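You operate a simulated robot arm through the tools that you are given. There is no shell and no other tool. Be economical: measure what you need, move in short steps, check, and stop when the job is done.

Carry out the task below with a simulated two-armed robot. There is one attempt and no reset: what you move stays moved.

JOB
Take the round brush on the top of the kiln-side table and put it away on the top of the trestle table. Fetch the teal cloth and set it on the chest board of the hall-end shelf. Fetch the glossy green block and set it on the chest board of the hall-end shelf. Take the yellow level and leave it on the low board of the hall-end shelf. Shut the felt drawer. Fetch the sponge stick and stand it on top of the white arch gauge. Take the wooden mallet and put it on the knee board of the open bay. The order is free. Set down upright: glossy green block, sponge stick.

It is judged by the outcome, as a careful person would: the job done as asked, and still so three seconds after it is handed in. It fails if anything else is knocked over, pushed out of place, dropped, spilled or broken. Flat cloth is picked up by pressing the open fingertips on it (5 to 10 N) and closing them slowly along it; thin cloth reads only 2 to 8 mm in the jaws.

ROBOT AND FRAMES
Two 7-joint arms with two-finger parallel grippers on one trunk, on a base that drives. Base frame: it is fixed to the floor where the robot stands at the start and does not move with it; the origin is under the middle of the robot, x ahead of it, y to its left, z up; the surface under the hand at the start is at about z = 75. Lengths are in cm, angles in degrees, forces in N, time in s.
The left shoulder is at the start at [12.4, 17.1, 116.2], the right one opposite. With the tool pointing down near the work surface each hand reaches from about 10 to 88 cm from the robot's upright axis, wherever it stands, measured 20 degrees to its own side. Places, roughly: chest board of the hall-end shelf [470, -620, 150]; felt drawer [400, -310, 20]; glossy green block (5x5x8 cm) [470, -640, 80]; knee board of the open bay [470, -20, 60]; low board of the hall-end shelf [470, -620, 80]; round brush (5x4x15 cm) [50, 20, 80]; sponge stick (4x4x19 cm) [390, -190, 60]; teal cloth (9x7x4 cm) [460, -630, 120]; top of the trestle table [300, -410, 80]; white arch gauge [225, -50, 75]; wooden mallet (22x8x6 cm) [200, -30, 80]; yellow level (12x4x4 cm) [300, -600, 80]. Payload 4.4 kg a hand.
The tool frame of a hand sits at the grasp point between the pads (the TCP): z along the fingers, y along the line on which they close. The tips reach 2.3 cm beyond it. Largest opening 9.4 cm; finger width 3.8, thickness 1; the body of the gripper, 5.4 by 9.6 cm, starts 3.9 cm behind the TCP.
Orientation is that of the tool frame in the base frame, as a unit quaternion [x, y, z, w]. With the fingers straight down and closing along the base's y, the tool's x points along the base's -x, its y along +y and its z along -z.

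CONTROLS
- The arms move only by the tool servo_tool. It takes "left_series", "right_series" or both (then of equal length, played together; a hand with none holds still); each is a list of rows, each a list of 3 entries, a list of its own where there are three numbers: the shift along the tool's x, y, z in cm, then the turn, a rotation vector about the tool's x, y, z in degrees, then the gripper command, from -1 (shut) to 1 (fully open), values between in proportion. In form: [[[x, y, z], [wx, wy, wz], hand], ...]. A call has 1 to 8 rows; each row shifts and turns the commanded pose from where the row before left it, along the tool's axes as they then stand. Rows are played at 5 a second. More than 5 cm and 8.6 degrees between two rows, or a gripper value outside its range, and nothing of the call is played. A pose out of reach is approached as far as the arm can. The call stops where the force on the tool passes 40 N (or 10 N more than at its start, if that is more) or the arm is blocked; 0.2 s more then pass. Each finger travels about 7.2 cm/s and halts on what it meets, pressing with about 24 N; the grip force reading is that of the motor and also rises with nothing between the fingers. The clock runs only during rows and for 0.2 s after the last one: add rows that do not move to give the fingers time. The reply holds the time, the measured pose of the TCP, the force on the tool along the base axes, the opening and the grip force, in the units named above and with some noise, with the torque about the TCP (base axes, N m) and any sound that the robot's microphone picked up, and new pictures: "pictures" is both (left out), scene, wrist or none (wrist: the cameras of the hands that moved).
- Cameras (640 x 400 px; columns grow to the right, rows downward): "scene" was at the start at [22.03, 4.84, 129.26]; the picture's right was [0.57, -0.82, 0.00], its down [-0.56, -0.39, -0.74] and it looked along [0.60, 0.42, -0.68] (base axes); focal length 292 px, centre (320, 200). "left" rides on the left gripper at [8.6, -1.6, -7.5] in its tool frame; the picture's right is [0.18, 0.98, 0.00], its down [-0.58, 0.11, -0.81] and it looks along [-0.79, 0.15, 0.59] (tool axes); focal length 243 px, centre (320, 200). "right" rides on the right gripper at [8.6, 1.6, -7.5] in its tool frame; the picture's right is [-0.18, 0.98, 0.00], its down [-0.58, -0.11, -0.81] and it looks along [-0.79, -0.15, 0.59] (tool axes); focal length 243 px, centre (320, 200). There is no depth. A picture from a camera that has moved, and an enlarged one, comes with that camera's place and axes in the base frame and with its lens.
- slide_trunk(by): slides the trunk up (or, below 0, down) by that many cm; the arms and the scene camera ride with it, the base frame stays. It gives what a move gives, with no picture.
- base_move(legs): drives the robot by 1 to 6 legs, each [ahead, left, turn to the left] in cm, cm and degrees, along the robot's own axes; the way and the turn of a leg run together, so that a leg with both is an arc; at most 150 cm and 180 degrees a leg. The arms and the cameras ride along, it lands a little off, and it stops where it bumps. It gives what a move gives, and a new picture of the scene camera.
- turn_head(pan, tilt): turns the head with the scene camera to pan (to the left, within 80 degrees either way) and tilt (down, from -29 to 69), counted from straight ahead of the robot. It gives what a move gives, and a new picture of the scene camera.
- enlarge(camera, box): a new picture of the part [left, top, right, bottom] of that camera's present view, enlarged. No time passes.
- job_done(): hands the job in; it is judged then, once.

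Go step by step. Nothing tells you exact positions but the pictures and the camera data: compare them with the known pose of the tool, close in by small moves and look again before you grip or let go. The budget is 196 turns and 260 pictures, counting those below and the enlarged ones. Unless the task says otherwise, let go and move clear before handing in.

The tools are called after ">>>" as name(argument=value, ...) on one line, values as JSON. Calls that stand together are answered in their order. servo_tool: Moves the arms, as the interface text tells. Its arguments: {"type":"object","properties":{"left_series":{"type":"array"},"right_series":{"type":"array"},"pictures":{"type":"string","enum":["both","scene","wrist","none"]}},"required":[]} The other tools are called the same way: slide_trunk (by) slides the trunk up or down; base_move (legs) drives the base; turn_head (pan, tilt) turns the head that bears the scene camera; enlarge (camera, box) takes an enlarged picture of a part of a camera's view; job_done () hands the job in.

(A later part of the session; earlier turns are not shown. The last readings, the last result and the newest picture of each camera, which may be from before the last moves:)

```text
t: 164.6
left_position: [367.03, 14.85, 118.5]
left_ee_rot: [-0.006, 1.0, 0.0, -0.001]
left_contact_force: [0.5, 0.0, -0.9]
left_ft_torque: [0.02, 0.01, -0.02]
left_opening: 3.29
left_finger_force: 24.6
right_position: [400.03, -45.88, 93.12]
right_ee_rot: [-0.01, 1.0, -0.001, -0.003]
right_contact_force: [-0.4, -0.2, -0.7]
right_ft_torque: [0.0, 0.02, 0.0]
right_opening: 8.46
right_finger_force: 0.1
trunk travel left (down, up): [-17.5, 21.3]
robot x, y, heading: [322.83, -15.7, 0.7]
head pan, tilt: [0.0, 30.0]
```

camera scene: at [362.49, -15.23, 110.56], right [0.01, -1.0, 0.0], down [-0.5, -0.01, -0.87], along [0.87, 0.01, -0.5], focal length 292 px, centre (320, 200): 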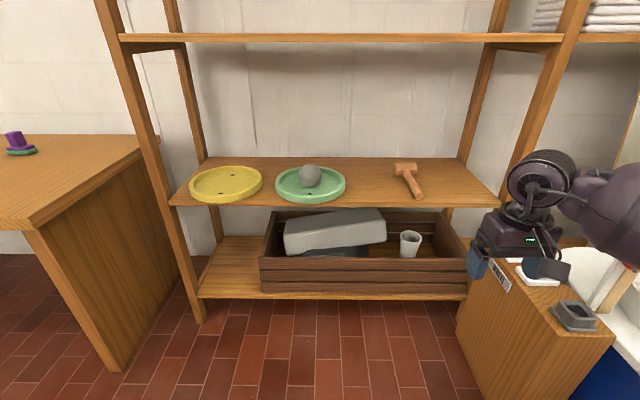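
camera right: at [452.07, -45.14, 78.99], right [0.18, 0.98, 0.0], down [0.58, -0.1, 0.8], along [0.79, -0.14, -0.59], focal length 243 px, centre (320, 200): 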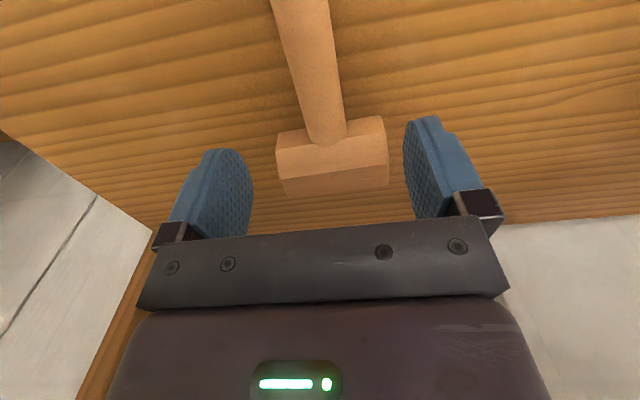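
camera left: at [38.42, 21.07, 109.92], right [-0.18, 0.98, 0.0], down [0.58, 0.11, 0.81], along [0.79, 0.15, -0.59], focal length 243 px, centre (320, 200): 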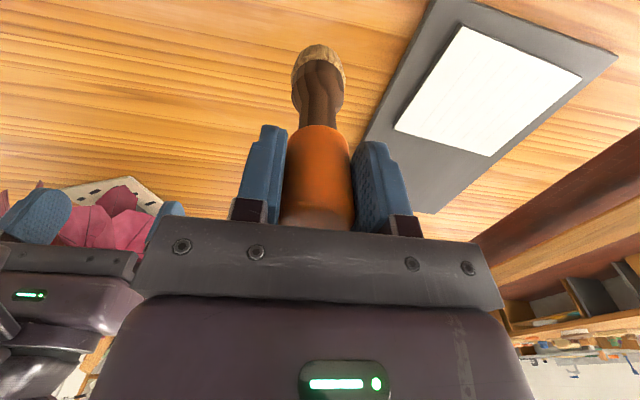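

The mallet is done. Next is the felt drawer: I'll retract the right hand and strafe toward the white cabinet.

>>> servo_tool(right_series=[[[4.5, 0, 0], [0, 0, 0], 0.8], [[4.5, 0, -1], [0, 0, 0], 0.8], [[4.5, 0, -1], [0, 0, 0], 0.8], [[4.5, 0, -1], [0, 0, 0], 0.8], [[4.5, 0, -1], [0, 0, 0], 0.8], [[4.5, 0, -1], [0, 0, 0], 0.8], [[4, 0, -1], [0, 0, 0], 0.8], [[0, 0, 0], [0, 0, 0], 0.8]], pictures="none")

>>> turn_head(pan=-45, tilt=30)

>>> base_move(legs=[[-14, -110, -0.7], [0, -110, 0]])

```text
t: 166.4
left_position: [366.97, 14.85, 118.57]
left_ee_rot: [-0.006, 1.0, 0.0, -0.001]
left_contact_force: [-1.0, -0.3, -1.4]
left_ft_torque: [-0.03, 0.03, 0.01]
left_opening: 3.28
left_finger_force: 24.0
right_position: [369.12, -46.5, 99.23]
right_ee_rot: [-0.01, 1.0, 0.001, -0.002]
right_contact_force: [0.7, -1.0, 0.4]
right_ft_torque: [0.02, 0.0, 0.03]
right_opening: 8.45
right_finger_force: 0.0
trunk travel left (down, up): [-17.5, 21.3]
robot x, y, heading: [323.19, -15.85, 0.9]
head pan, tilt: [0.0, 30.0]
```

```text
t: 167.5
left_position: [366.87, 14.92, 118.59]
left_ee_rot: [-0.005, 1.0, 0.0, -0.001]
left_contact_force: [0.2, 0.4, -0.9]
left_ft_torque: [-0.01, 0.0, 0.0]
left_opening: 3.31
left_finger_force: 23.9
right_position: [368.98, -46.46, 99.31]
right_ee_rot: [-0.011, 1.0, 0.0, -0.001]
right_contact_force: [0.8, -0.2, 0.1]
right_ft_torque: [-0.01, -0.01, -0.02]
right_opening: 8.46
right_finger_force: 0.1
trunk travel left (down, up): [-17.5, 21.3]
robot x, y, heading: [323.11, -15.93, 0.9]
head pan, tilt: [-45.0, 30.0]
camera scene: at [344.82, -21.83, 131.18], right [-0.7, -0.72, 0.0], down [-0.36, 0.35, -0.87], along [0.62, -0.6, -0.5], focal length 292 px, centre (320, 200)
```

scene: 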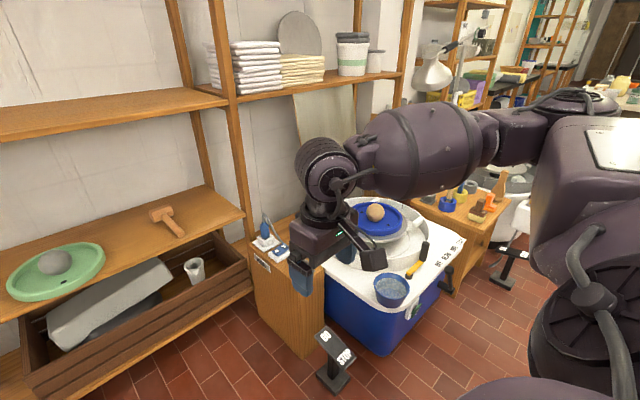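

```text
t: 187.3
left_position: [353.24, -209.91, 118.61]
left_ee_rot: [0.008, 1.0, 0.0, -0.001]
left_contact_force: [-0.3, -0.2, -0.9]
left_ft_torque: [-0.01, 0.01, 0.04]
left_opening: 3.31
left_finger_force: 23.7
right_position: [353.48, -271.33, 99.41]
right_ee_rot: [0.005, 1.0, 0.0, -0.001]
right_contact_force: [-0.4, 0.7, -0.5]
right_ft_torque: [-0.02, 0.01, -0.02]
right_opening: 8.47
right_finger_force: 0.1
trunk travel left (down, up): [-17.5, 21.3]
robot x, y, heading: [308.48, -239.21, -1.3]
head pan, tilt: [-45.0, 30.0]
camera scene: at [330.02, -245.83, 131.18], right [-0.72, -0.69, 0.0], down [-0.35, 0.36, -0.87], along [0.6, -0.62, -0.5], focal length 292 px, centre (320, 200)
```

scene: 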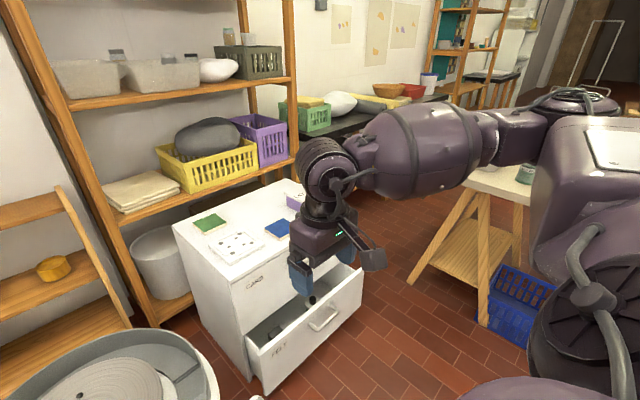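

The FELT drawer is the open lower drawer; its handle is near [387, −308, 23]. I'll position the robot in front of it.

>>> base_move(legs=[[0, -50, 1.3], [17, 0, 0]])

>>> turn_head(pan=-15, tilt=60)

```text
t: 193.4
left_position: [368.55, -259.06, 118.71]
left_ee_rot: [-0.006, 1.0, 0.0, 0.0]
left_contact_force: [-0.3, 0.3, -0.7]
left_ft_torque: [0.0, -0.01, 0.03]
left_opening: 3.26
left_finger_force: 23.9
right_position: [370.61, -320.43, 99.41]
right_ee_rot: [-0.01, 1.0, 0.0, 0.0]
right_contact_force: [0.1, 0.0, 0.1]
right_ft_torque: [-0.01, 0.01, 0.01]
right_opening: 8.46
right_finger_force: 0.1
trunk travel left (down, up): [-17.5, 21.3]
robot x, y, heading: [324.78, -289.08, 0.5]
head pan, tilt: [-45.0, 30.0]
stopped in leg 2: the robot was blocked; the commanded pose is now the measured one
camera scene: at [346.42, -295.75, 131.19], right [-0.7, -0.71, 0.0], down [-0.36, 0.35, -0.87], along [0.62, -0.61, -0.5], focal length 292 px, centre (320, 200)
```

scene: 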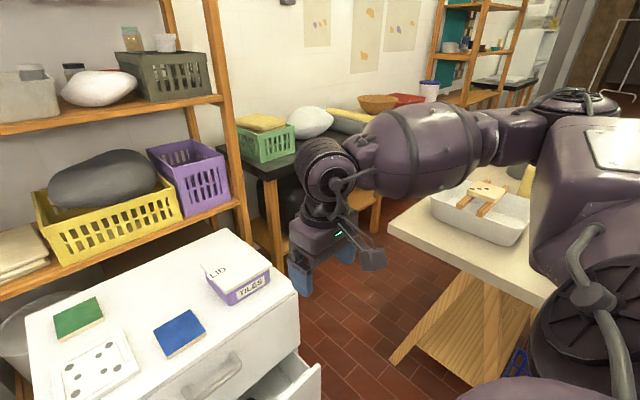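

```text
t: 194.3
left_position: [368.8, -259.11, 118.65]
left_ee_rot: [-0.007, 1.0, 0.0, 0.0]
left_contact_force: [0.4, 0.0, -0.4]
left_ft_torque: [0.02, 0.0, 0.01]
left_opening: 3.29
left_finger_force: 24.1
right_position: [370.73, -320.4, 99.39]
right_ee_rot: [-0.01, 1.0, 0.0, -0.001]
right_contact_force: [-0.8, -0.4, 0.4]
right_ft_torque: [-0.02, -0.01, 0.0]
right_opening: 8.45
right_finger_force: 0.0
trunk travel left (down, up): [-17.5, 21.3]
robot x, y, heading: [324.88, -289.7, 0.6]
head pan, tilt: [-15.0, 60.0]
camera scene: at [346.48, -291.07, 126.98], right [-0.25, -0.97, 0.0], down [-0.84, 0.22, -0.5], along [0.48, -0.12, -0.87], focal length 292 px, centre (320, 200)
```

scene: 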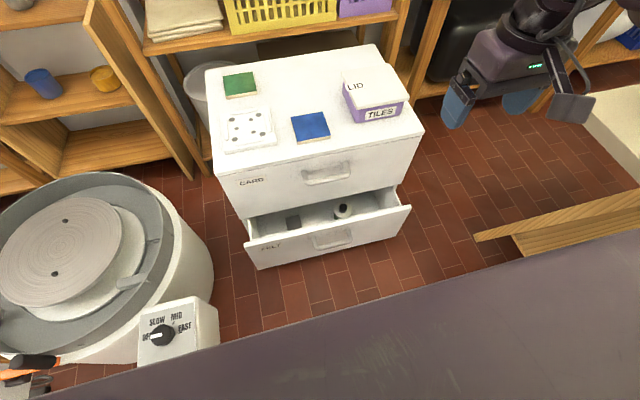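

I can see the drawer front at x ≈ 389, centred at y ≈ −306, with its top near z 32. I'll lower the trunk, close the right gripper, tilt the fingers forward and bring them down in front of it.

>>> slide_trunk(by=-17)

>>> servo_tool(right_series=[[[3, 3, 2], [0, -8, 0], -1], [[0, 4, 0], [0, -8, 0], -1], [[0, 4, 0], [0, -8, 0], -1], [[0, 3, 0], [0, -8, 0], -1], [[0, 0, 0], [0, -8, 0], -1], [[0, 0, 0], [0, 0, 0], -1]])

```text
t: 196.3
left_position: [368.48, -259.1, 101.67]
left_ee_rot: [-0.006, 1.0, 0.0, -0.001]
left_contact_force: [0.3, 0.6, -1.2]
left_ft_torque: [0.01, 0.01, 0.0]
left_opening: 3.28
left_finger_force: 23.4
right_position: [369.67, -320.45, 71.32]
right_ee_rot: [-0.009, 0.978, 0.0, -0.208]
right_contact_force: [-0.2, 0.0, -0.5]
right_ft_torque: [0.02, 0.02, -0.04]
right_opening: 8.45
right_finger_force: 0.0
trunk travel left (down, up): [-0.5, 38.3]
robot x, y, heading: [324.85, -289.69, 0.5]
head pan, tilt: [-15.0, 60.0]
```

```text
t: 197.7
left_position: [368.69, -259.18, 101.63]
left_ee_rot: [-0.006, 1.0, 0.0, 0.0]
left_contact_force: [-0.2, -0.2, -1.5]
left_ft_torque: [0.01, -0.01, -0.02]
left_opening: 3.31
left_finger_force: 24.1
right_position: [377.23, -305.85, 65.86]
right_ee_rot: [-0.01, 0.99, 0.004, 0.14]
right_contact_force: [0.2, 0.9, 0.6]
right_ft_torque: [-0.02, 0.0, -0.01]
right_opening: 0.01
right_finger_force: 24.0
right hand out of reach, approached as far as the arm can: row 1, 2, 3, 4, 5
trunk travel left (down, up): [-0.5, 38.3]
robot x, y, heading: [324.54, -289.81, 0.4]
head pan, tilt: [-15.0, 60.0]
camera scene: at [361.56, -290.94, 106.37], right [-0.25, -0.97, 0.0], down [-0.84, 0.22, -0.5], along [0.48, -0.12, -0.87], focal length 292 px, centre (320, 200)
camera right: at [366.94, -304.4, 70.65], right [0.16, 0.99, 0.05], down [0.34, -0.11, 0.94], along [0.93, -0.13, -0.35], focal length 243 px, centre (320, 200)
```

scene: 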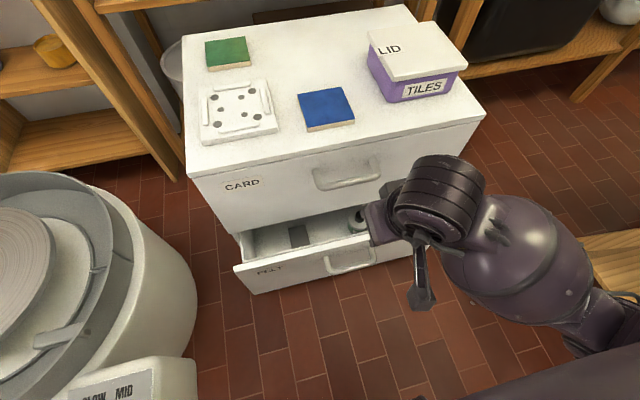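
right: 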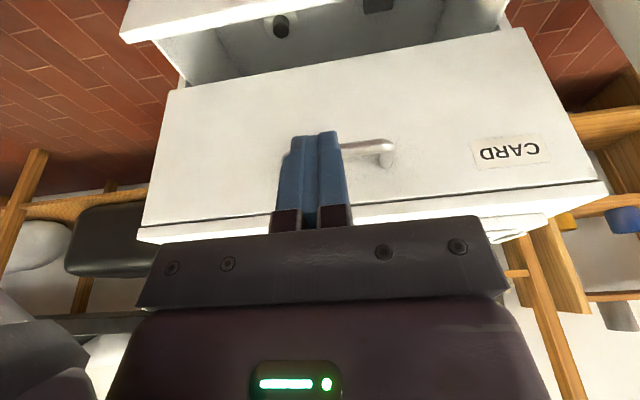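

The hand is in front of the cabinet. I'll lower it straight down in front of the drawer.

>>> servo_tool(right_series=[[[1.3, 0, 4.4], [0, 0, 0], -1], [[1.3, 0, 4.4], [0, 0, 0], -1], [[1.3, 0, 4.4], [0, 0, 0], -1], [[1.3, 0, 4.4], [0, 0, 0], -1], [[1.3, 0, 4.4], [0, 0, 0], -1], [[1.3, 0, 4.4], [0, 0, 0], -1], [[1.3, 0, 4.4], [0, 0, 0], -1], [[0, 0, 0], [0, 0, 0], -1]])

```text
t: 199.5
left_position: [368.61, -259.09, 101.63]
left_ee_rot: [-0.006, 1.0, 0.0, -0.001]
left_contact_force: [0.0, 0.3, -0.8]
left_ft_torque: [-0.01, 0.01, 0.02]
left_opening: 3.28
left_finger_force: 24.2
right_position: [378.4, -307.34, 40.69]
right_ee_rot: [-0.009, 0.991, 0.005, 0.137]
right_contact_force: [-0.7, -0.2, 0.5]
right_ft_torque: [0.0, -0.03, -0.03]
right_opening: 0.01
right_finger_force: 24.1
right hand out of reach, approached as far as the arm can: row 6, 7
trunk travel left (down, up): [-0.5, 38.3]
robot x, y, heading: [324.79, -289.68, 0.5]
head pan, tilt: [-15.0, 60.0]
camera scene: at [361.61, -290.87, 106.35], right [-0.25, -0.97, 0.0], down [-0.84, 0.21, -0.5], along [0.48, -0.12, -0.87], focal length 292 px, centre (320, 200)
camera right: at [368.22, -305.96, 45.6], right [0.16, 0.99, 0.06], down [0.34, -0.11, 0.93], along [0.93, -0.13, -0.36], focal length 243 px, centre (320, 200)
```

scene: 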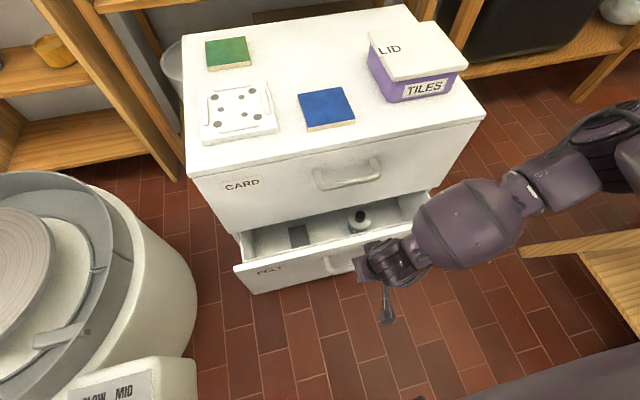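
right: 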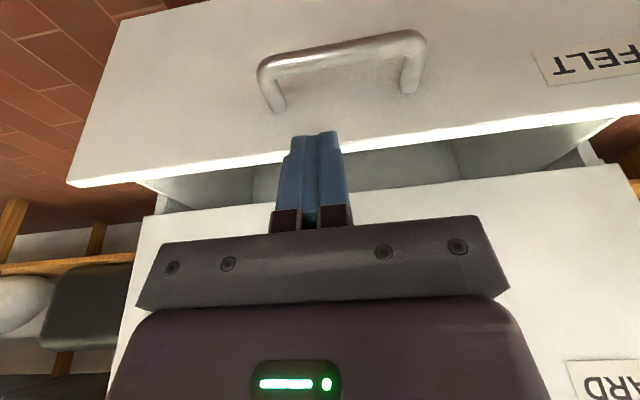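

The limit is at z 40.7 and I need about 10 cm more. I'll relax the wrist by tilting the fingers sideways, and try again.

>>> servo_tool(right_series=[[[0, 0, 0], [-8, 0, 0], -1], [[0, 0, 0], [-8, 0, 0], -1], [[0, 0, 0], [-8, 0, 0], -1], [[0, 0, 3], [0, 0, 0], -1], [[0, 0, 3], [0, 0, 0], -1], [[0, 0, 3], [0, 0, 0], -1], [[0, 0, 0], [0, 0, 0], -1]])

```text
t: 201.1
left_position: [368.55, -258.96, 101.55]
left_ee_rot: [-0.006, 1.0, -0.001, -0.001]
left_contact_force: [0.2, -0.3, -1.1]
left_ft_torque: [0.03, 0.02, 0.03]
left_opening: 3.29
left_finger_force: 24.1
right_position: [380.7, -303.45, 33.01]
right_ee_rot: [-0.038, 0.968, 0.208, 0.135]
right_contact_force: [-0.1, -0.7, 0.6]
right_ft_torque: [0.0, 0.0, 0.0]
right_opening: 0.01
right_finger_force: 23.9
trunk travel left (down, up): [-0.5, 38.3]
robot x, y, heading: [324.47, -289.47, 0.4]
head pan, tilt: [-15.0, 60.0]
camera scene: at [361.62, -290.9, 106.34], right [-0.25, -0.97, 0.0], down [-0.84, 0.21, -0.5], along [0.48, -0.12, -0.87], focal length 292 px, centre (320, 200)
camera right: at [370.42, -305.17, 37.92], right [0.05, 0.9, 0.44], down [0.38, -0.42, 0.82], along [0.93, 0.12, -0.36], focal length 243 px, centre (320, 200)
```

scene: 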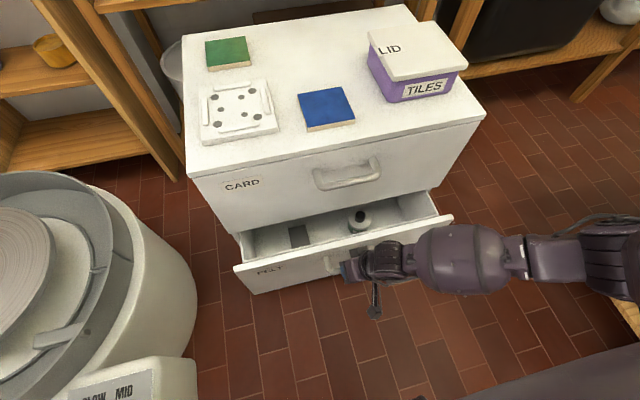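
right: 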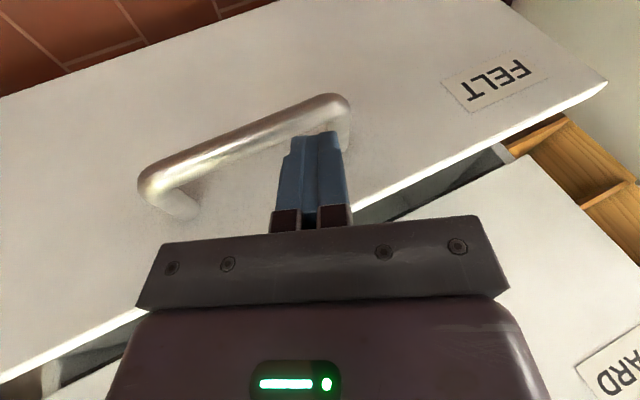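

That works. I'll lower a bit more so the fingers overlap the front, then push in +x.

>>> servo_tool(right_series=[[[0.78, -1.1, 2.46], [0, 0, 0], -1], [[-1.44, -0.2, 0.37], [0, 0, 0], -1], [[-1.44, -0.2, 0.37], [0, 0, 0], -1], [[-1.44, -0.2, 0.37], [0, 0, 0], -1], [[-1.44, -0.2, 0.37], [0, 0, 0], -1], [[-1.44, -0.2, 0.37], [0, 0, 0], -1], [[-1.44, -0.2, 0.37], [0, 0, 0], -1], [[0, 0, 0], [0, 0, 0], -1]])

```text
t: 202.9
left_position: [368.71, -259.09, 101.53]
left_ee_rot: [-0.007, 1.0, -0.001, -0.001]
left_contact_force: [-0.3, -0.2, -1.2]
left_ft_torque: [0.01, 0.02, 0.0]
left_opening: 3.28
left_finger_force: 24.4
right_position: [390.02, -303.59, 30.22]
right_ee_rot: [-0.038, 0.968, 0.209, 0.135]
right_contact_force: [1.1, 0.3, 3.4]
right_ft_torque: [0.0, -0.07, -0.01]
right_opening: 0.0
right_finger_force: 24.4
trunk travel left (down, up): [-0.5, 38.3]
robot x, y, heading: [325.14, -289.42, 1.0]
head pan, tilt: [-15.0, 60.0]
camera scene: at [361.6, -290.89, 106.35], right [-0.25, -0.97, 0.0], down [-0.84, 0.21, -0.5], along [0.48, -0.12, -0.87], focal length 292 px, centre (320, 200)
camera right: at [379.63, -305.26, 35.17], right [0.05, 0.9, 0.44], down [0.37, -0.42, 0.82], along [0.93, 0.12, -0.36], focal length 243 px, centre (320, 200)
```

scene: 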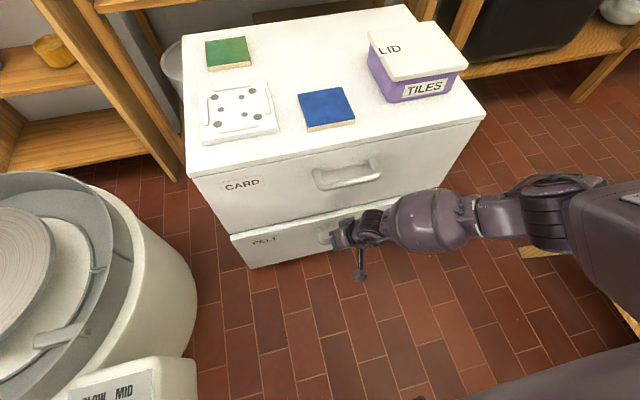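
right: 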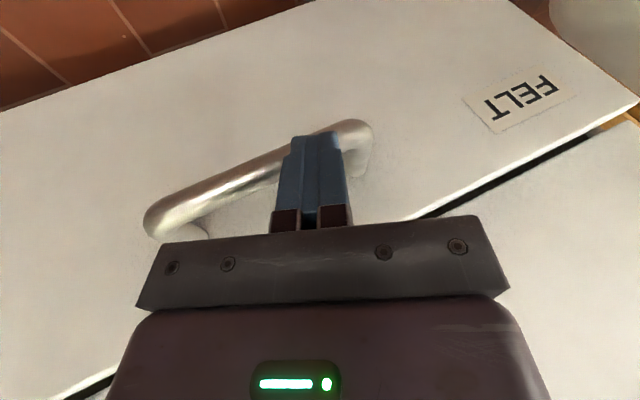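

The drawer slides easily and is nearly shut. I'll continue pushing until it stops.

>>> servo_tool(right_series=[[[-0.96, -0.13, 0.25], [0, 0, 0], -1], [[-0.96, -0.13, 0.25], [0, 0, 0], -1], [[-0.96, -0.13, 0.25], [0, 0, 0], -1], [[-0.96, -0.13, 0.25], [0, 0, 0], -1], [[0, 0, 0], [0, 0, 0], -1]])

```text
t: 203.6
left_position: [368.33, -259.06, 101.74]
left_ee_rot: [-0.005, 1.0, 0.0, 0.001]
left_contact_force: [-0.9, 0.3, -1.6]
left_ft_torque: [0.01, -0.02, 0.02]
left_opening: 3.3
left_finger_force: 24.4
right_position: [391.61, -303.51, 30.28]
right_ee_rot: [-0.038, 0.968, 0.21, 0.131]
right_contact_force: [-14.4, -4.9, 26.7]
right_ft_torque: [-0.1, -0.11, -0.06]
right_opening: 0.0
right_finger_force: 24.2
trunk travel left (down, up): [-0.5, 38.3]
robot x, y, heading: [324.68, -289.67, 0.6]
head pan, tilt: [-15.0, 60.0]
stopped in row 3 (right hand): the force on the tool passed its limit at 54 N (the readings are from after the stop); the commanded pose is now the measured one
camera scene: at [361.35, -290.98, 106.46], right [-0.25, -0.97, 0.0], down [-0.84, 0.22, -0.5], along [0.49, -0.13, -0.86], focal length 292 px, centre (320, 200)
camera right: at [381.31, -305.27, 35.23], right [0.05, 0.9, 0.44], down [0.38, -0.42, 0.82], along [0.92, 0.13, -0.36], focal length 243 px, centre (320, 200)
```

scene: 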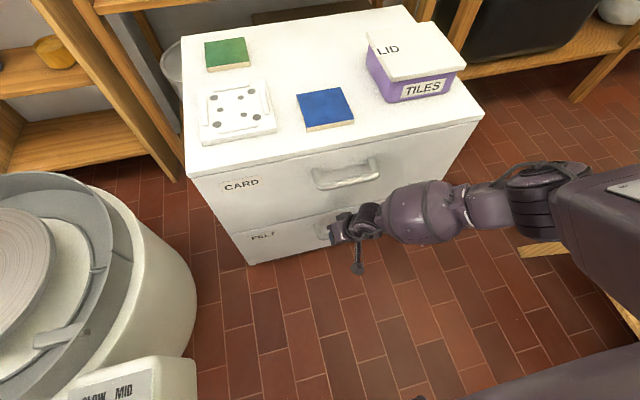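
right: 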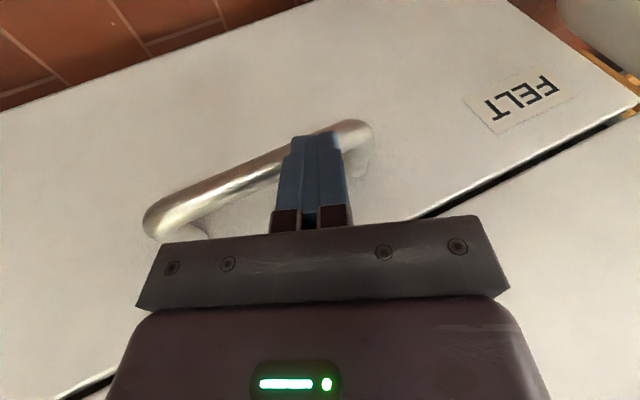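

The drawer is shut at the hard stop. I'll back the hand away, raise it, and undo the tilts.

>>> servo_tool(right_series=[[[2.9, 0.4, -0.75], [0, 0, 0], -1], [[2.9, 0.4, -0.75], [0, 0, 0], -1], [[2.9, 0.4, -0.75], [0, 0, 0], -1], [[0, 0, -4], [0, 0, 0], -1], [[0, 0, -4], [0, 0, 0], -1], [[0, 0, -4], [8, 0, 0], -1], [[0, 0, -4], [8, 0, 0], -1], [[0, 0, -4], [8, 0, 0], -1]], pictures="scene")

>>> slide_trunk(by=17)

>>> servo_tool(right_series=[[[0, 0, -3], [0, 8, 0], 0], [[0, 0, -3], [0, 8, 0], 0.5], [[2, 0, -4], [0, 0, 0], 1], [[2, 0, -4], [0, 0, 0], 1], [[2, 0, -3], [0, 0, 0], 1], [[2, 0, 0], [0, 0, 0], 1]], pictures="none")

```text
t: 205.4
left_position: [368.62, -259.04, 101.66]
left_ee_rot: [-0.005, 1.0, 0.0, 0.0]
left_contact_force: [0.9, 0.5, -0.8]
left_ft_torque: [0.0, 0.0, -0.04]
left_opening: 3.3
left_finger_force: 23.9
right_position: [377.68, -310.23, 48.38]
right_ee_rot: [-0.01, 0.991, 0.002, 0.135]
right_contact_force: [0.5, 1.0, 0.0]
right_ft_torque: [0.01, -0.01, -0.03]
right_opening: 0.0
right_finger_force: 24.2
trunk travel left (down, up): [-0.5, 38.3]
robot x, y, heading: [325.22, -289.44, 0.3]
head pan, tilt: [-15.0, 60.0]
camera scene: at [361.58, -290.94, 106.34], right [-0.25, -0.97, 0.0], down [-0.84, 0.22, -0.5], along [0.48, -0.12, -0.87], focal length 292 px, centre (320, 200)
```

scene: 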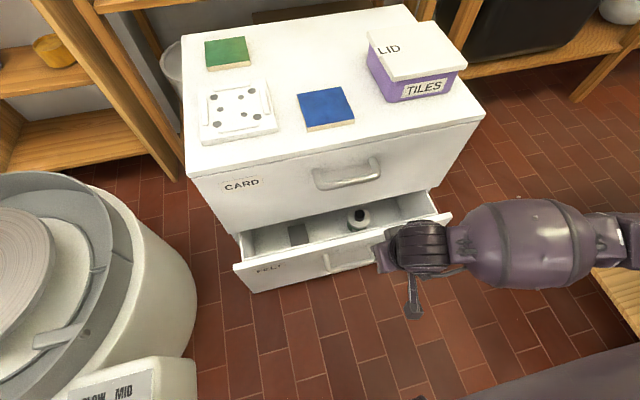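

```text
t: 207.3
left_position: [368.83, -259.03, 118.53]
left_ee_rot: [-0.007, 1.0, 0.0, -0.002]
left_contact_force: [-0.5, 0.2, -0.5]
left_ft_torque: [-0.03, 0.02, -0.01]
left_opening: 3.28
left_finger_force: 24.3
right_position: [377.73, -310.13, 65.08]
right_ee_rot: [-0.01, 0.991, 0.003, 0.133]
right_contact_force: [0.2, 0.0, -1.0]
right_ft_torque: [0.0, 0.01, 0.03]
right_opening: 0.01
right_finger_force: 24.1
trunk travel left (down, up): [-17.5, 21.3]
robot x, y, heading: [324.98, -289.55, 0.5]
head pan, tilt: [-15.0, 60.0]
```

```text
t: 208.7
left_position: [368.65, -259.06, 118.74]
left_ee_rot: [-0.006, 1.0, 0.001, 0.0]
left_contact_force: [-1.5, 0.1, -0.3]
left_ft_torque: [-0.01, -0.01, 0.03]
left_opening: 3.28
left_finger_force: 24.2
right_position: [368.51, -310.15, 82.15]
right_ee_rot: [-0.01, 1.0, 0.002, -0.004]
right_contact_force: [-0.9, -0.7, 0.5]
right_ft_torque: [0.02, -0.01, -0.03]
right_opening: 9.42
right_finger_force: 0.1
trunk travel left (down, up): [-17.5, 21.3]
robot x, y, heading: [324.57, -289.62, 0.8]
head pan, tilt: [-15.0, 60.0]
```

Retreating pulled the drawer open again: the fingers had hooked behind the handle. I'll redo the push and this time lift straight up out of the handle before backing away.

>>> slide_trunk(by=-17)

>>> servo_tool(right_series=[[[0, 1, 0], [0, -8, 0], -1], [[0, 1, 0], [0, -8, 0], -1], [[0, 1, 0], [0, -8, 0], -1], [[0, 1, 0], [0, -8, 0], -1], [[0, 0, 0], [0, -8, 0], -1], [[0, 0, 0], [0, 0, 0], -1]], pictures="none")

```text
t: 210.6
left_position: [368.58, -259.08, 101.7]
left_ee_rot: [-0.006, 1.0, 0.0, 0.0]
left_contact_force: [-0.9, -0.3, -0.5]
left_ft_torque: [0.03, 0.0, 0.04]
left_opening: 3.3
left_finger_force: 23.5
right_position: [363.52, -310.46, 59.49]
right_ee_rot: [-0.01, 0.99, 0.001, -0.143]
right_contact_force: [-0.1, -0.2, -0.3]
right_ft_torque: [0.02, 0.04, 0.01]
right_opening: 9.41
right_finger_force: 0.0
trunk travel left (down, up): [-0.5, 38.3]
robot x, y, heading: [324.83, -289.74, 0.3]
head pan, tilt: [-15.0, 60.0]
```

```text
t: 212.0
left_position: [368.54, -259.08, 101.55]
left_ee_rot: [-0.006, 1.0, 0.0, 0.001]
left_contact_force: [-0.2, 0.6, -1.8]
left_ft_torque: [0.0, -0.01, 0.0]
left_opening: 3.29
left_finger_force: 24.0
right_position: [365.55, -305.88, 57.23]
right_ee_rot: [-0.01, 0.998, 0.003, 0.064]
right_contact_force: [-0.4, 0.9, 0.3]
right_ft_torque: [0.04, -0.02, -0.05]
right_opening: 0.0
right_finger_force: 23.7
right hand out of reach, approached as far as the arm can: row 1, 2, 3, 4, 5
trunk travel left (down, up): [-0.5, 38.3]
robot x, y, heading: [324.82, -289.6, 0.5]
head pan, tilt: [-15.0, 60.0]
```

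>>> servo_tool(right_series=[[[-4, 0, 0], [0, -3, 0], -1], [[-4, 0, 0], [0, -3, 0], -1], [[-4, 0, 0], [0, -3, 0], -1], [[0, 0, 3], [-8, 0, 0], -1], [[0, 0, 3], [-8, 0, 0], -1], [[0, 0, 3], [-8, 0, 0], -1], [[0, 0, 4], [0, 0, 0], -1], [[0, 0, 0], [0, 0, 0], -1]], pictures="wrist")

```text
t: 213.8
left_position: [368.65, -259.21, 101.65]
left_ee_rot: [-0.005, 1.0, 0.0, -0.001]
left_contact_force: [0.3, -0.8, -0.6]
left_ft_torque: [-0.02, 0.0, 0.0]
left_opening: 3.27
left_finger_force: 23.9
right_position: [380.76, -302.82, 47.38]
right_ee_rot: [-0.039, 0.967, 0.21, 0.135]
right_contact_force: [-0.2, 0.0, -0.2]
right_ft_torque: [-0.01, 0.0, 0.04]
right_opening: 0.0
right_finger_force: 24.3
trunk travel left (down, up): [-0.5, 38.3]
robot x, y, heading: [324.89, -289.62, 0.6]
head pan, tilt: [-15.0, 60.0]
camera right: at [370.39, -304.68, 52.3], right [0.05, 0.9, 0.44], down [0.37, -0.42, 0.82], along [0.93, 0.13, -0.35], focal length 243 px, centre (320, 200)
```

right: 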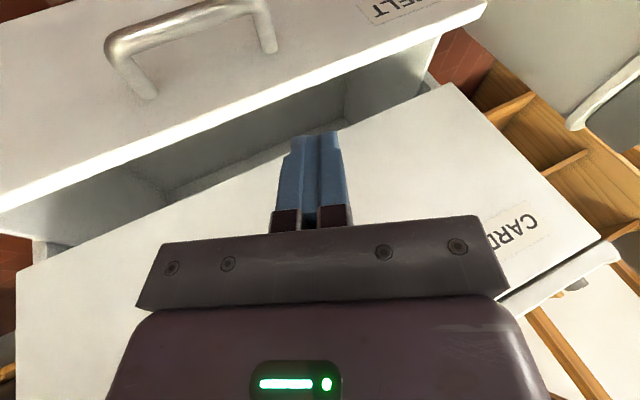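

The handle spans y −299 to −313 at z ≈ 25.5, so I'll push to its left at y ≈ −293, away from the handle.

>>> servo_tool(right_series=[[[-0.07, 3.65, 1.65], [0, 0, 0], -1], [[-0.07, 3.65, 1.65], [0, 0, 0], -1], [[1.28, -1.81, 4.05], [0, 0, 0], -1], [[1.28, -1.81, 4.05], [0, 0, 0], -1], [[1.28, -1.81, 4.05], [0, 0, 0], -1], [[1.28, -1.81, 4.05], [0, 0, 0], -1], [[0, 0, 0], [0, 0, 0], -1]], pictures="wrist")

```text
t: 215.4
left_position: [368.63, -259.07, 101.67]
left_ee_rot: [-0.005, 1.0, 0.0, 0.0]
left_contact_force: [0.7, 0.0, 0.1]
left_ft_torque: [0.02, 0.02, 0.0]
left_opening: 3.3
left_finger_force: 24.2
right_position: [380.72, -294.46, 29.17]
right_ee_rot: [-0.039, 0.967, 0.211, 0.136]
right_contact_force: [0.3, 0.1, 0.5]
right_ft_torque: [0.0, 0.01, 0.01]
right_opening: 0.0
right_finger_force: 23.6
trunk travel left (down, up): [-0.5, 38.3]
robot x, y, heading: [324.8, -289.72, 0.6]
head pan, tilt: [-15.0, 60.0]
camera right: at [370.42, -296.3, 34.02], right [0.05, 0.9, 0.44], down [0.37, -0.42, 0.82], along [0.93, 0.13, -0.35], focal length 243 px, centre (320, 200)
```

right: 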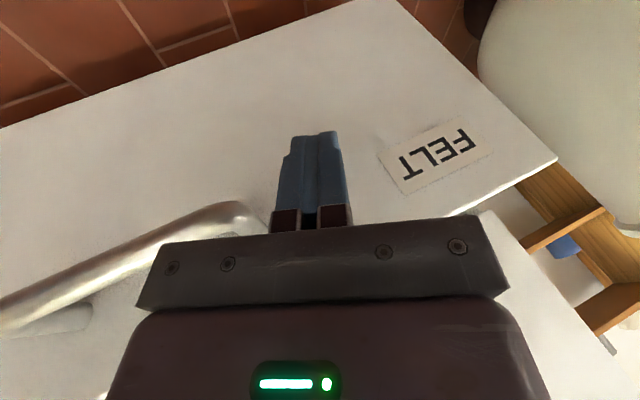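

>>> servo_tool(right_series=[[[-1.44, -0.2, 0.37], [0, 0, 0], -1], [[-1.44, -0.2, 0.37], [0, 0, 0], -1], [[-1.44, -0.2, 0.37], [0, 0, 0], -1], [[-1.44, -0.2, 0.37], [0, 0, 0], -1], [[-1.44, -0.2, 0.37], [0, 0, 0], -1], [[-1.44, -0.2, 0.37], [0, 0, 0], -1], [[-1.44, -0.2, 0.37], [0, 0, 0], -1], [[-1.44, -0.2, 0.37], [0, 0, 0], -1]], pictures="wrist")

>>> servo_tool(right_series=[[[-0.96, -0.13, 0.25], [0, 0, 0], -1], [[-0.96, -0.13, 0.25], [0, 0, 0], -1], [[-0.96, -0.13, 0.25], [0, 0, 0], -1], [[-0.96, -0.13, 0.25], [0, 0, 0], -1]], pictures="scene")

```text
t: 217.2
left_position: [368.51, -259.13, 101.6]
left_ee_rot: [-0.005, 1.0, 0.0, -0.001]
left_contact_force: [0.2, -0.2, -0.2]
left_ft_torque: [-0.02, 0.01, 0.03]
left_opening: 3.29
left_finger_force: 24.1
right_position: [392.88, -294.72, 28.94]
right_ee_rot: [-0.04, 0.967, 0.211, 0.136]
right_contact_force: [-0.3, -0.1, -0.1]
right_ft_torque: [0.01, -0.01, 0.03]
right_opening: 0.0
right_finger_force: 23.9
trunk travel left (down, up): [-0.5, 38.3]
robot x, y, heading: [324.73, -289.71, 0.5]
head pan, tilt: [-15.0, 60.0]
camera right: at [382.54, -296.5, 33.75], right [0.05, 0.9, 0.44], down [0.37, -0.43, 0.82], along [0.93, 0.13, -0.35], focal length 243 px, centre (320, 200)
```

right: 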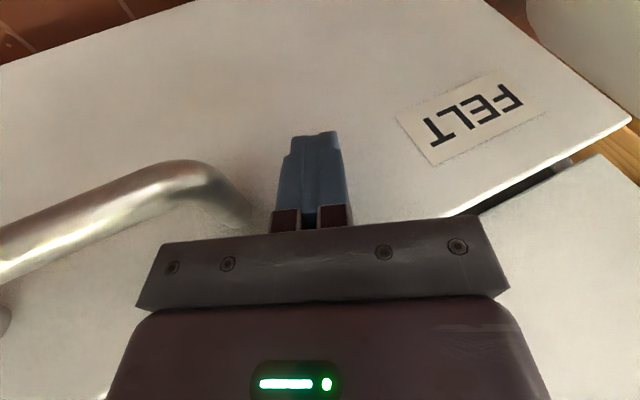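

```text
t: 217.9
left_position: [368.76, -259.18, 101.55]
left_ee_rot: [-0.005, 1.0, 0.0, -0.002]
left_contact_force: [1.3, -0.1, -1.9]
left_ft_torque: [-0.01, 0.03, -0.03]
left_opening: 3.28
left_finger_force: 24.4
right_position: [394.34, -294.62, 28.39]
right_ee_rot: [-0.039, 0.969, 0.209, 0.129]
right_contact_force: [-1.9, -0.1, -1.7]
right_ft_torque: [0.01, 0.01, 0.05]
right_opening: 0.03
right_finger_force: 23.9
trunk travel left (down, up): [-0.5, 38.3]
robot x, y, heading: [324.43, -289.37, 0.2]
head pan, tilt: [-15.0, 60.0]
stopped in row 3 (right hand): the force on the tool passed its limit at 51 N (the readings are from after the stop); the commanded pose is now the measured one
camera scene: at [361.65, -290.99, 106.29], right [-0.25, -0.97, 0.0], down [-0.84, 0.22, -0.5], along [0.48, -0.13, -0.87], focal length 292 px, centre (320, 200)
```

scene: 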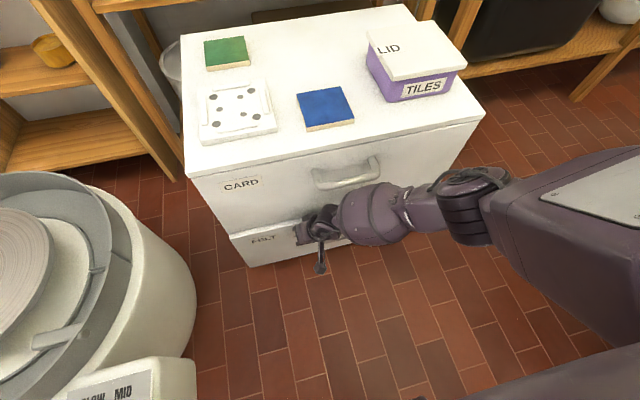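

>>> servo_tool(right_series=[[[1.9, 0.27, -0.5], [0, 0, 0], -1], [[2.9, 0.4, -0.75], [0, 0, 0], -1], [[2.9, 0.4, -0.75], [0, 0, 0], -1], [[2.9, 0.4, -0.75], [0, 0, 0], -1], [[0, 0, -4], [0, 0, 0], -1], [[0, 0, -4], [0, 0, 0], -1], [[0, 0, 0], [0, 0, 0], -1]], pictures="both")

```text
t: 219.5
left_position: [368.64, -259.15, 101.64]
left_ee_rot: [-0.005, 1.0, 0.0, -0.001]
left_contact_force: [-0.6, 0.1, -1.2]
left_ft_torque: [0.02, 0.0, -0.02]
left_opening: 3.31
left_finger_force: 24.0
right_position: [381.42, -298.04, 35.89]
right_ee_rot: [-0.04, 0.968, 0.21, 0.131]
right_contact_force: [-0.1, 0.0, -0.4]
right_ft_torque: [-0.02, -0.02, -0.06]
right_opening: 0.0
right_finger_force: 24.0
trunk travel left (down, up): [-0.5, 38.3]
robot x, y, heading: [324.89, -289.69, 0.3]
head pan, tilt: [-15.0, 60.0]
camera scene: at [361.55, -290.99, 106.34], right [-0.25, -0.97, 0.0], down [-0.84, 0.22, -0.5], along [0.48, -0.13, -0.87], focal length 292 px, centre (320, 200)
camera right: at [371.06, -299.89, 40.83], right [0.05, 0.9, 0.44], down [0.38, -0.42, 0.82], along [0.92, 0.13, -0.36], focal length 243 px, centre (320, 200)
```

scene: 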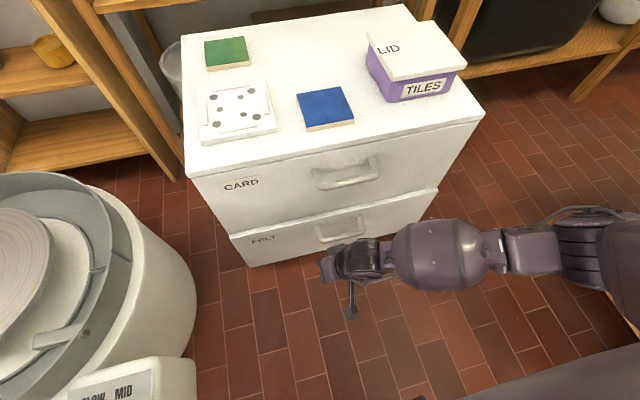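
right: 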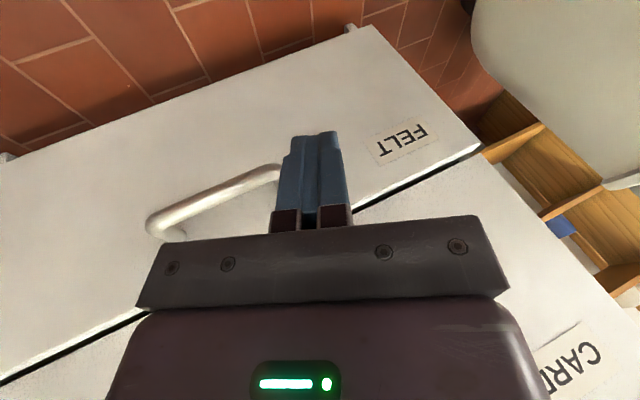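

>>> enlarge(camera="scene", box=[180, 140, 340, 280])

```text
2.86 times, centred on (260, 210) of scene
camera zoom: at [361.55, -290.99, 106.34], right [-0.25, -0.97, 0.0], down [-0.84, 0.22, -0.5], along [0.48, -0.13, -0.87], focal length 835 px, centre (491, 171)
```

zoom: 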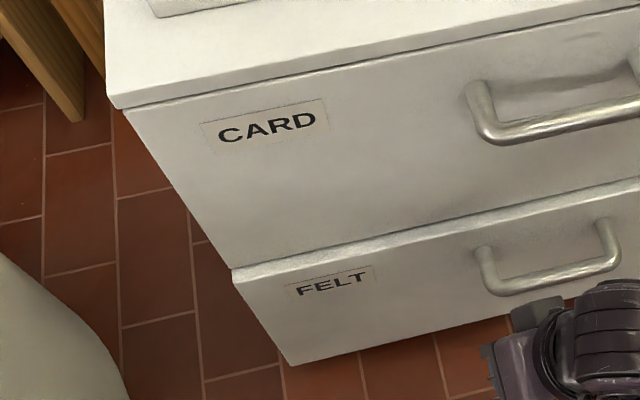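

The drawer still protrudes about 1 cm; the gripper body probably met the upper drawer first. I'll push again lower, left of the handle.

>>> servo_tool(right_series=[[[0, 2.7, 1.2], [0, 0, 0], -1], [[1.1, -1.57, 3.5], [0, 0, 0], -1], [[1.1, -1.57, 3.5], [0, 0, 0], -1], [[1.1, -1.57, 3.5], [0, 0, 0], -1], [[0.3, -0.4, 1], [0, -5, 0], -1], [[0, 0, 0], [0, 0, 0], -1]], pictures="wrist")

```text
t: 220.9
left_position: [368.67, -259.14, 101.65]
left_ee_rot: [-0.005, 1.0, 0.0, 0.001]
left_contact_force: [0.5, -0.5, -0.1]
left_ft_torque: [-0.01, 0.01, 0.0]
left_opening: 3.31
left_finger_force: 23.9
right_position: [381.29, -294.92, 22.68]
right_ee_rot: [-0.031, 0.961, 0.212, 0.174]
right_contact_force: [-0.7, -0.1, -0.2]
right_ft_torque: [0.01, -0.01, -0.01]
right_opening: 0.0
right_finger_force: 23.9
trunk travel left (down, up): [-0.5, 38.3]
robot x, y, heading: [325.06, -290.04, 0.6]
head pan, tilt: [-15.0, 60.0]
camera right: at [370.63, -296.44, 26.77], right [0.04, 0.89, 0.45], down [0.3, -0.44, 0.84], along [0.95, 0.1, -0.29], focal length 243 px, centre (320, 200)
```

right: 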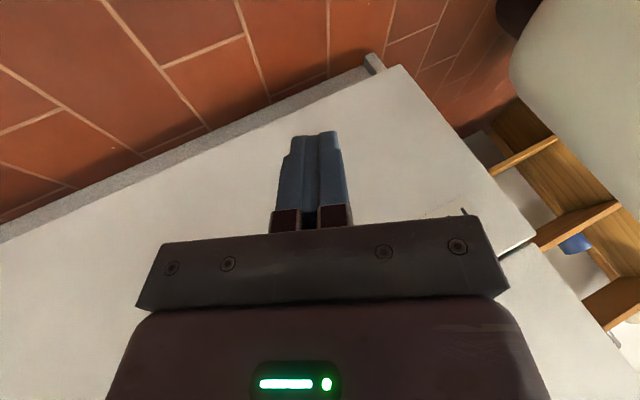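

>>> servo_tool(right_series=[[[-1.88, -0.28, 0.64], [0, 0, 0], -1], [[-1.88, -0.28, 0.64], [0, 0, 0], -1], [[-1.88, -0.28, 0.64], [0, 0, 0], -1], [[-1.88, -0.28, 0.64], [0, 0, 0], -1], [[-1.88, -0.28, 0.64], [0, 0, 0], -1], [[-1.88, -0.28, 0.64], [0, 0, 0], -1], [[-1.88, -0.28, 0.64], [0, 0, 0], -1], [[-1.88, -0.28, 0.64], [0, 0, 0], -1]], pictures="none")

>>> servo_tool(right_series=[[[1.9, 0.27, -0.6], [0, 0, 0], -1], [[2.8, 0.4, -0.95], [0, 0, 0], -1], [[2.8, 0.4, -0.95], [0, 0, 0], -1], [[2.8, 0.4, -0.95], [0, 0, 0], -1], [[0, 0, -4], [0, 0, 0], -1], [[0, 0, -4], [0, 0, 0], -1], [[0, 0, 0], [0, 0, 0], -1]], pictures="none")

>>> enlarge(camera="scene", box=[180, 140, 340, 280])

```text
t: 222.2
left_position: [368.61, -259.04, 101.73]
left_ee_rot: [-0.004, 1.0, 0.0, -0.001]
left_contact_force: [-0.8, 0.6, -0.7]
left_ft_torque: [0.02, -0.01, -0.03]
left_opening: 3.28
left_finger_force: 24.2
right_position: [391.61, -294.28, 22.87]
right_ee_rot: [0.0, 0.96, 0.224, 0.17]
right_contact_force: [-4.8, 3.7, -0.8]
right_ft_torque: [-0.03, -0.17, -0.25]
right_opening: 0.0
right_finger_force: 23.8
trunk travel left (down, up): [-0.5, 38.3]
robot x, y, heading: [325.08, -289.74, 0.5]
head pan, tilt: [-15.0, 60.0]
stopped in row 6 (right hand): the force on the tool passed its limit at 54 N (the readings are from after the stop); the commanded pose is now the measured one
```

```text
t: 223.8
left_position: [368.69, -259.12, 101.7]
left_ee_rot: [-0.005, 1.0, 0.0, 0.0]
left_contact_force: [-0.6, 0.6, -1.5]
left_ft_torque: [-0.02, 0.0, -0.01]
left_opening: 3.25
left_finger_force: 23.9
right_position: [378.13, -297.25, 29.56]
right_ee_rot: [0.0, 0.96, 0.223, 0.171]
right_contact_force: [1.1, -0.1, -0.9]
right_ft_torque: [-0.01, 0.01, 0.01]
right_opening: 0.0
right_finger_force: 24.0
trunk travel left (down, up): [-0.5, 38.3]
robot x, y, heading: [324.76, -289.47, 0.6]
head pan, tilt: [-15.0, 60.0]
```

```text
2.86 times, centred on (260, 210) of scene
camera zoom: at [361.51, -291.02, 106.34], right [-0.25, -0.97, 0.0], down [-0.84, 0.22, -0.5], along [0.48, -0.13, -0.87], focal length 835 px, centre (491, 171)
```

zoom: 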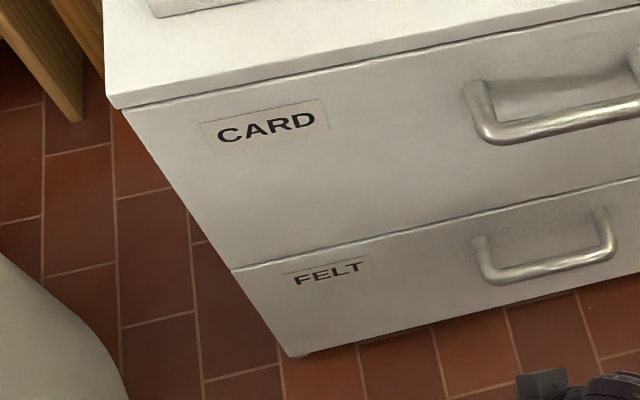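

The drawer is flush and shut. Now I'll restore the right hand and trunk, then deal with the brush and the trestle table.

>>> servo_tool(right_series=[[[1, 0, -3], [6.75, 0, 0], -1], [[1, 0, -3], [6.75, 0, 0], -1], [[0, 0, -4], [6.75, 0, 0], -1], [[0, 0, -4], [6.75, 0, 0], -1], [[0, 0, -4], [0, 6.3, 0], -1], [[0, 0, -4], [0, 6.3, 0], 0], [[0, 0, -4], [0, 6.4, 0], 1], [[0, 0, -2], [0, 0, -4.6], 1]], pictures="none")

>>> slide_trunk(by=17)

>>> turn_head(pan=-80, tilt=35)

```text
t: 225.6
left_position: [368.67, -259.06, 101.6]
left_ee_rot: [-0.005, 1.0, 0.0, 0.0]
left_contact_force: [0.4, 0.3, -0.6]
left_ft_torque: [0.01, 0.0, 0.03]
left_opening: 3.3
left_finger_force: 23.4
right_position: [370.27, -307.43, 44.28]
right_ee_rot: [-0.054, 0.985, 0.163, 0.013]
right_contact_force: [0.1, 0.4, -0.3]
right_ft_torque: [0.0, 0.02, -0.02]
right_opening: 9.4
right_finger_force: 0.0
right hand out of reach, approached as far as the arm can: row 1, 2, 3, 4
trunk travel left (down, up): [-0.5, 38.3]
robot x, y, heading: [325.05, -289.9, 0.2]
head pan, tilt: [-15.0, 60.0]
```

```text
t: 227.5
left_position: [368.77, -259.14, 118.52]
left_ee_rot: [-0.005, 1.0, 0.0, -0.001]
left_contact_force: [0.9, 0.2, -0.6]
left_ft_torque: [-0.02, 0.0, -0.03]
left_opening: 3.26
left_finger_force: 23.8
right_position: [370.29, -307.48, 61.31]
right_ee_rot: [-0.055, 0.985, 0.165, 0.013]
right_contact_force: [0.2, 0.4, -0.4]
right_ft_torque: [0.01, 0.02, -0.02]
right_opening: 9.41
right_finger_force: 0.2
trunk travel left (down, up): [-17.5, 21.3]
robot x, y, heading: [324.62, -289.89, 0.3]
head pan, tilt: [-15.0, 60.0]
```

```text
t: 228.9
left_position: [368.64, -259.19, 118.66]
left_ee_rot: [-0.005, 1.0, 0.0, 0.0]
left_contact_force: [0.0, -0.6, -0.3]
left_ft_torque: [-0.01, 0.02, -0.02]
left_opening: 3.29
left_finger_force: 23.9
right_position: [370.36, -307.42, 61.24]
right_ee_rot: [-0.055, 0.985, 0.164, 0.016]
right_contact_force: [-0.1, -0.1, -0.3]
right_ft_torque: [0.05, -0.03, 0.0]
right_opening: 9.4
right_finger_force: 0.0
trunk travel left (down, up): [-17.5, 21.3]
robot x, y, heading: [324.61, -289.8, 0.7]
head pan, tilt: [-80.0, 35.0]
camera scene: at [341.53, -298.13, 130.4], right [-0.98, -0.18, 0.0], down [-0.1, 0.56, -0.82], along [0.15, -0.81, -0.57], focal length 292 px, centre (320, 200)
```

scene: 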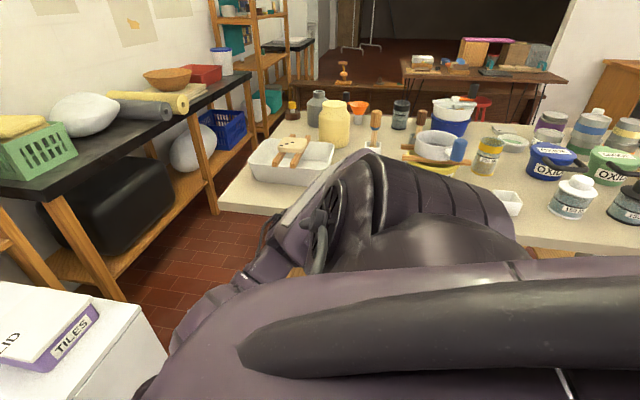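

I'll lift the right hand, back away from the cabinet and turn to face the trestle table.

>>> servo_tool(right_series=[[[1, 0, -4], [6.2, 0, 0], 1], [[1, 0, -4], [6.2, 0, 0], 1], [[1, 0, -4], [6.2, 0, 0], 1], [[0, 0, -4], [0, 0, 6.3], 1], [[0, 0, -4.5], [0, 0, 0], 1], [[0, 0, -4.5], [0, 0, 0], 1], [[0, 0, -4.5], [0, 0, 0], 1], [[0, 0, -4.5], [0, 0, 0], 1]], pictures="none")

>>> base_move(legs=[[-35, 20, 0], [0, 0, -90]])

>>> turn_head(pan=0, tilt=30)

```text
t: 230.7
left_position: [368.68, -259.1, 118.77]
left_ee_rot: [-0.004, 1.0, 0.001, -0.001]
left_contact_force: [-0.6, -0.2, -1.1]
left_ft_torque: [-0.01, 0.02, -0.02]
left_opening: 3.31
left_finger_force: 24.5
right_position: [367.51, -310.35, 94.66]
right_ee_rot: [0.003, 1.0, 0.003, 0.023]
right_contact_force: [-0.1, 0.1, -0.1]
right_ft_torque: [0.03, 0.01, 0.0]
right_opening: 9.4
right_finger_force: 0.2
right hand out of reach, approached as far as the arm can: row 7, 8
trunk travel left (down, up): [-17.5, 21.3]
robot x, y, heading: [324.48, -289.74, 0.4]
head pan, tilt: [-80.0, 35.0]
```

```text
t: 237.1
left_position: [319.42, -314.5, 118.74]
left_ee_rot: [0.713, 0.701, 0.001, -0.001]
left_contact_force: [0.1, 0.3, -1.1]
left_ft_torque: [0.0, 0.0, 0.0]
left_opening: 3.27
left_finger_force: 24.9
right_position: [268.17, -311.91, 94.67]
right_ee_rot: [0.718, 0.695, -0.013, 0.019]
right_contact_force: [-0.3, 0.4, -0.2]
right_ft_torque: [0.0, 0.01, 0.0]
right_opening: 9.41
right_finger_force: 0.0
trunk travel left (down, up): [-17.5, 21.3]
robot x, y, heading: [290.05, -270.08, -90.8]
head pan, tilt: [-80.0, 35.0]
camera scene: at [280.92, -286.34, 130.4], right [-0.16, 0.99, 0.0], down [0.57, 0.09, -0.82], along [-0.81, -0.13, -0.57], focal length 292 px, centre (320, 200)
```

scene: 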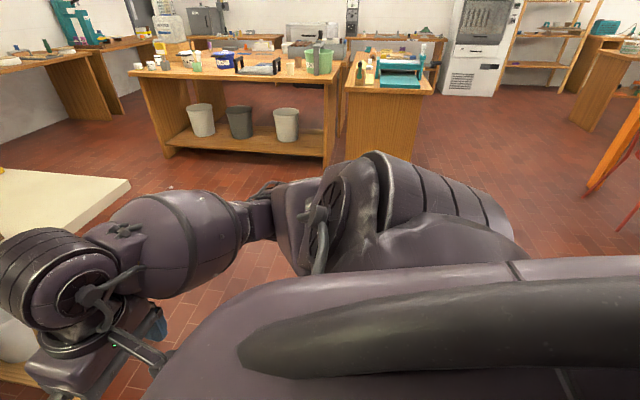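

```text
t: 238.6
left_position: [319.25, -314.53, 118.69]
left_ee_rot: [0.713, 0.702, 0.001, 0.0]
left_contact_force: [0.6, -0.3, -1.5]
left_ft_torque: [0.04, -0.02, -0.03]
left_opening: 3.29
left_finger_force: 24.3
right_position: [268.18, -311.91, 94.56]
right_ee_rot: [0.719, 0.695, -0.014, 0.019]
right_contact_force: [0.4, -0.3, 0.6]
right_ft_torque: [-0.03, 0.03, 0.01]
right_opening: 9.41
right_finger_force: 0.1
trunk travel left (down, up): [-17.5, 21.3]
robot x, y, heading: [290.09, -270.02, -91.2]
head pan, tilt: [0.0, 30.0]
camera scene: at [289.46, -294.01, 131.18], right [-1.0, 0.02, 0.0], down [0.01, 0.5, -0.87], along [-0.02, -0.87, -0.5], focal length 292 px, centre (320, 200)
```

scene: 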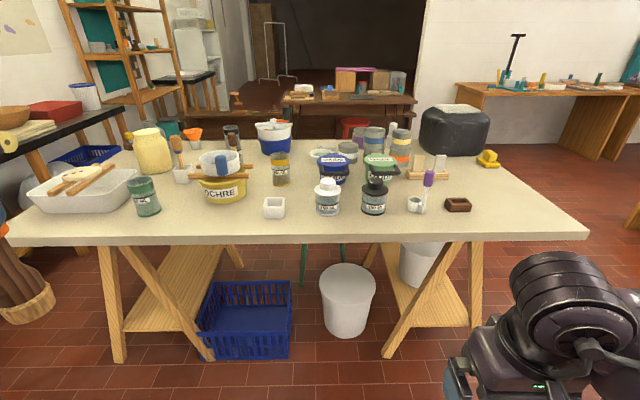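

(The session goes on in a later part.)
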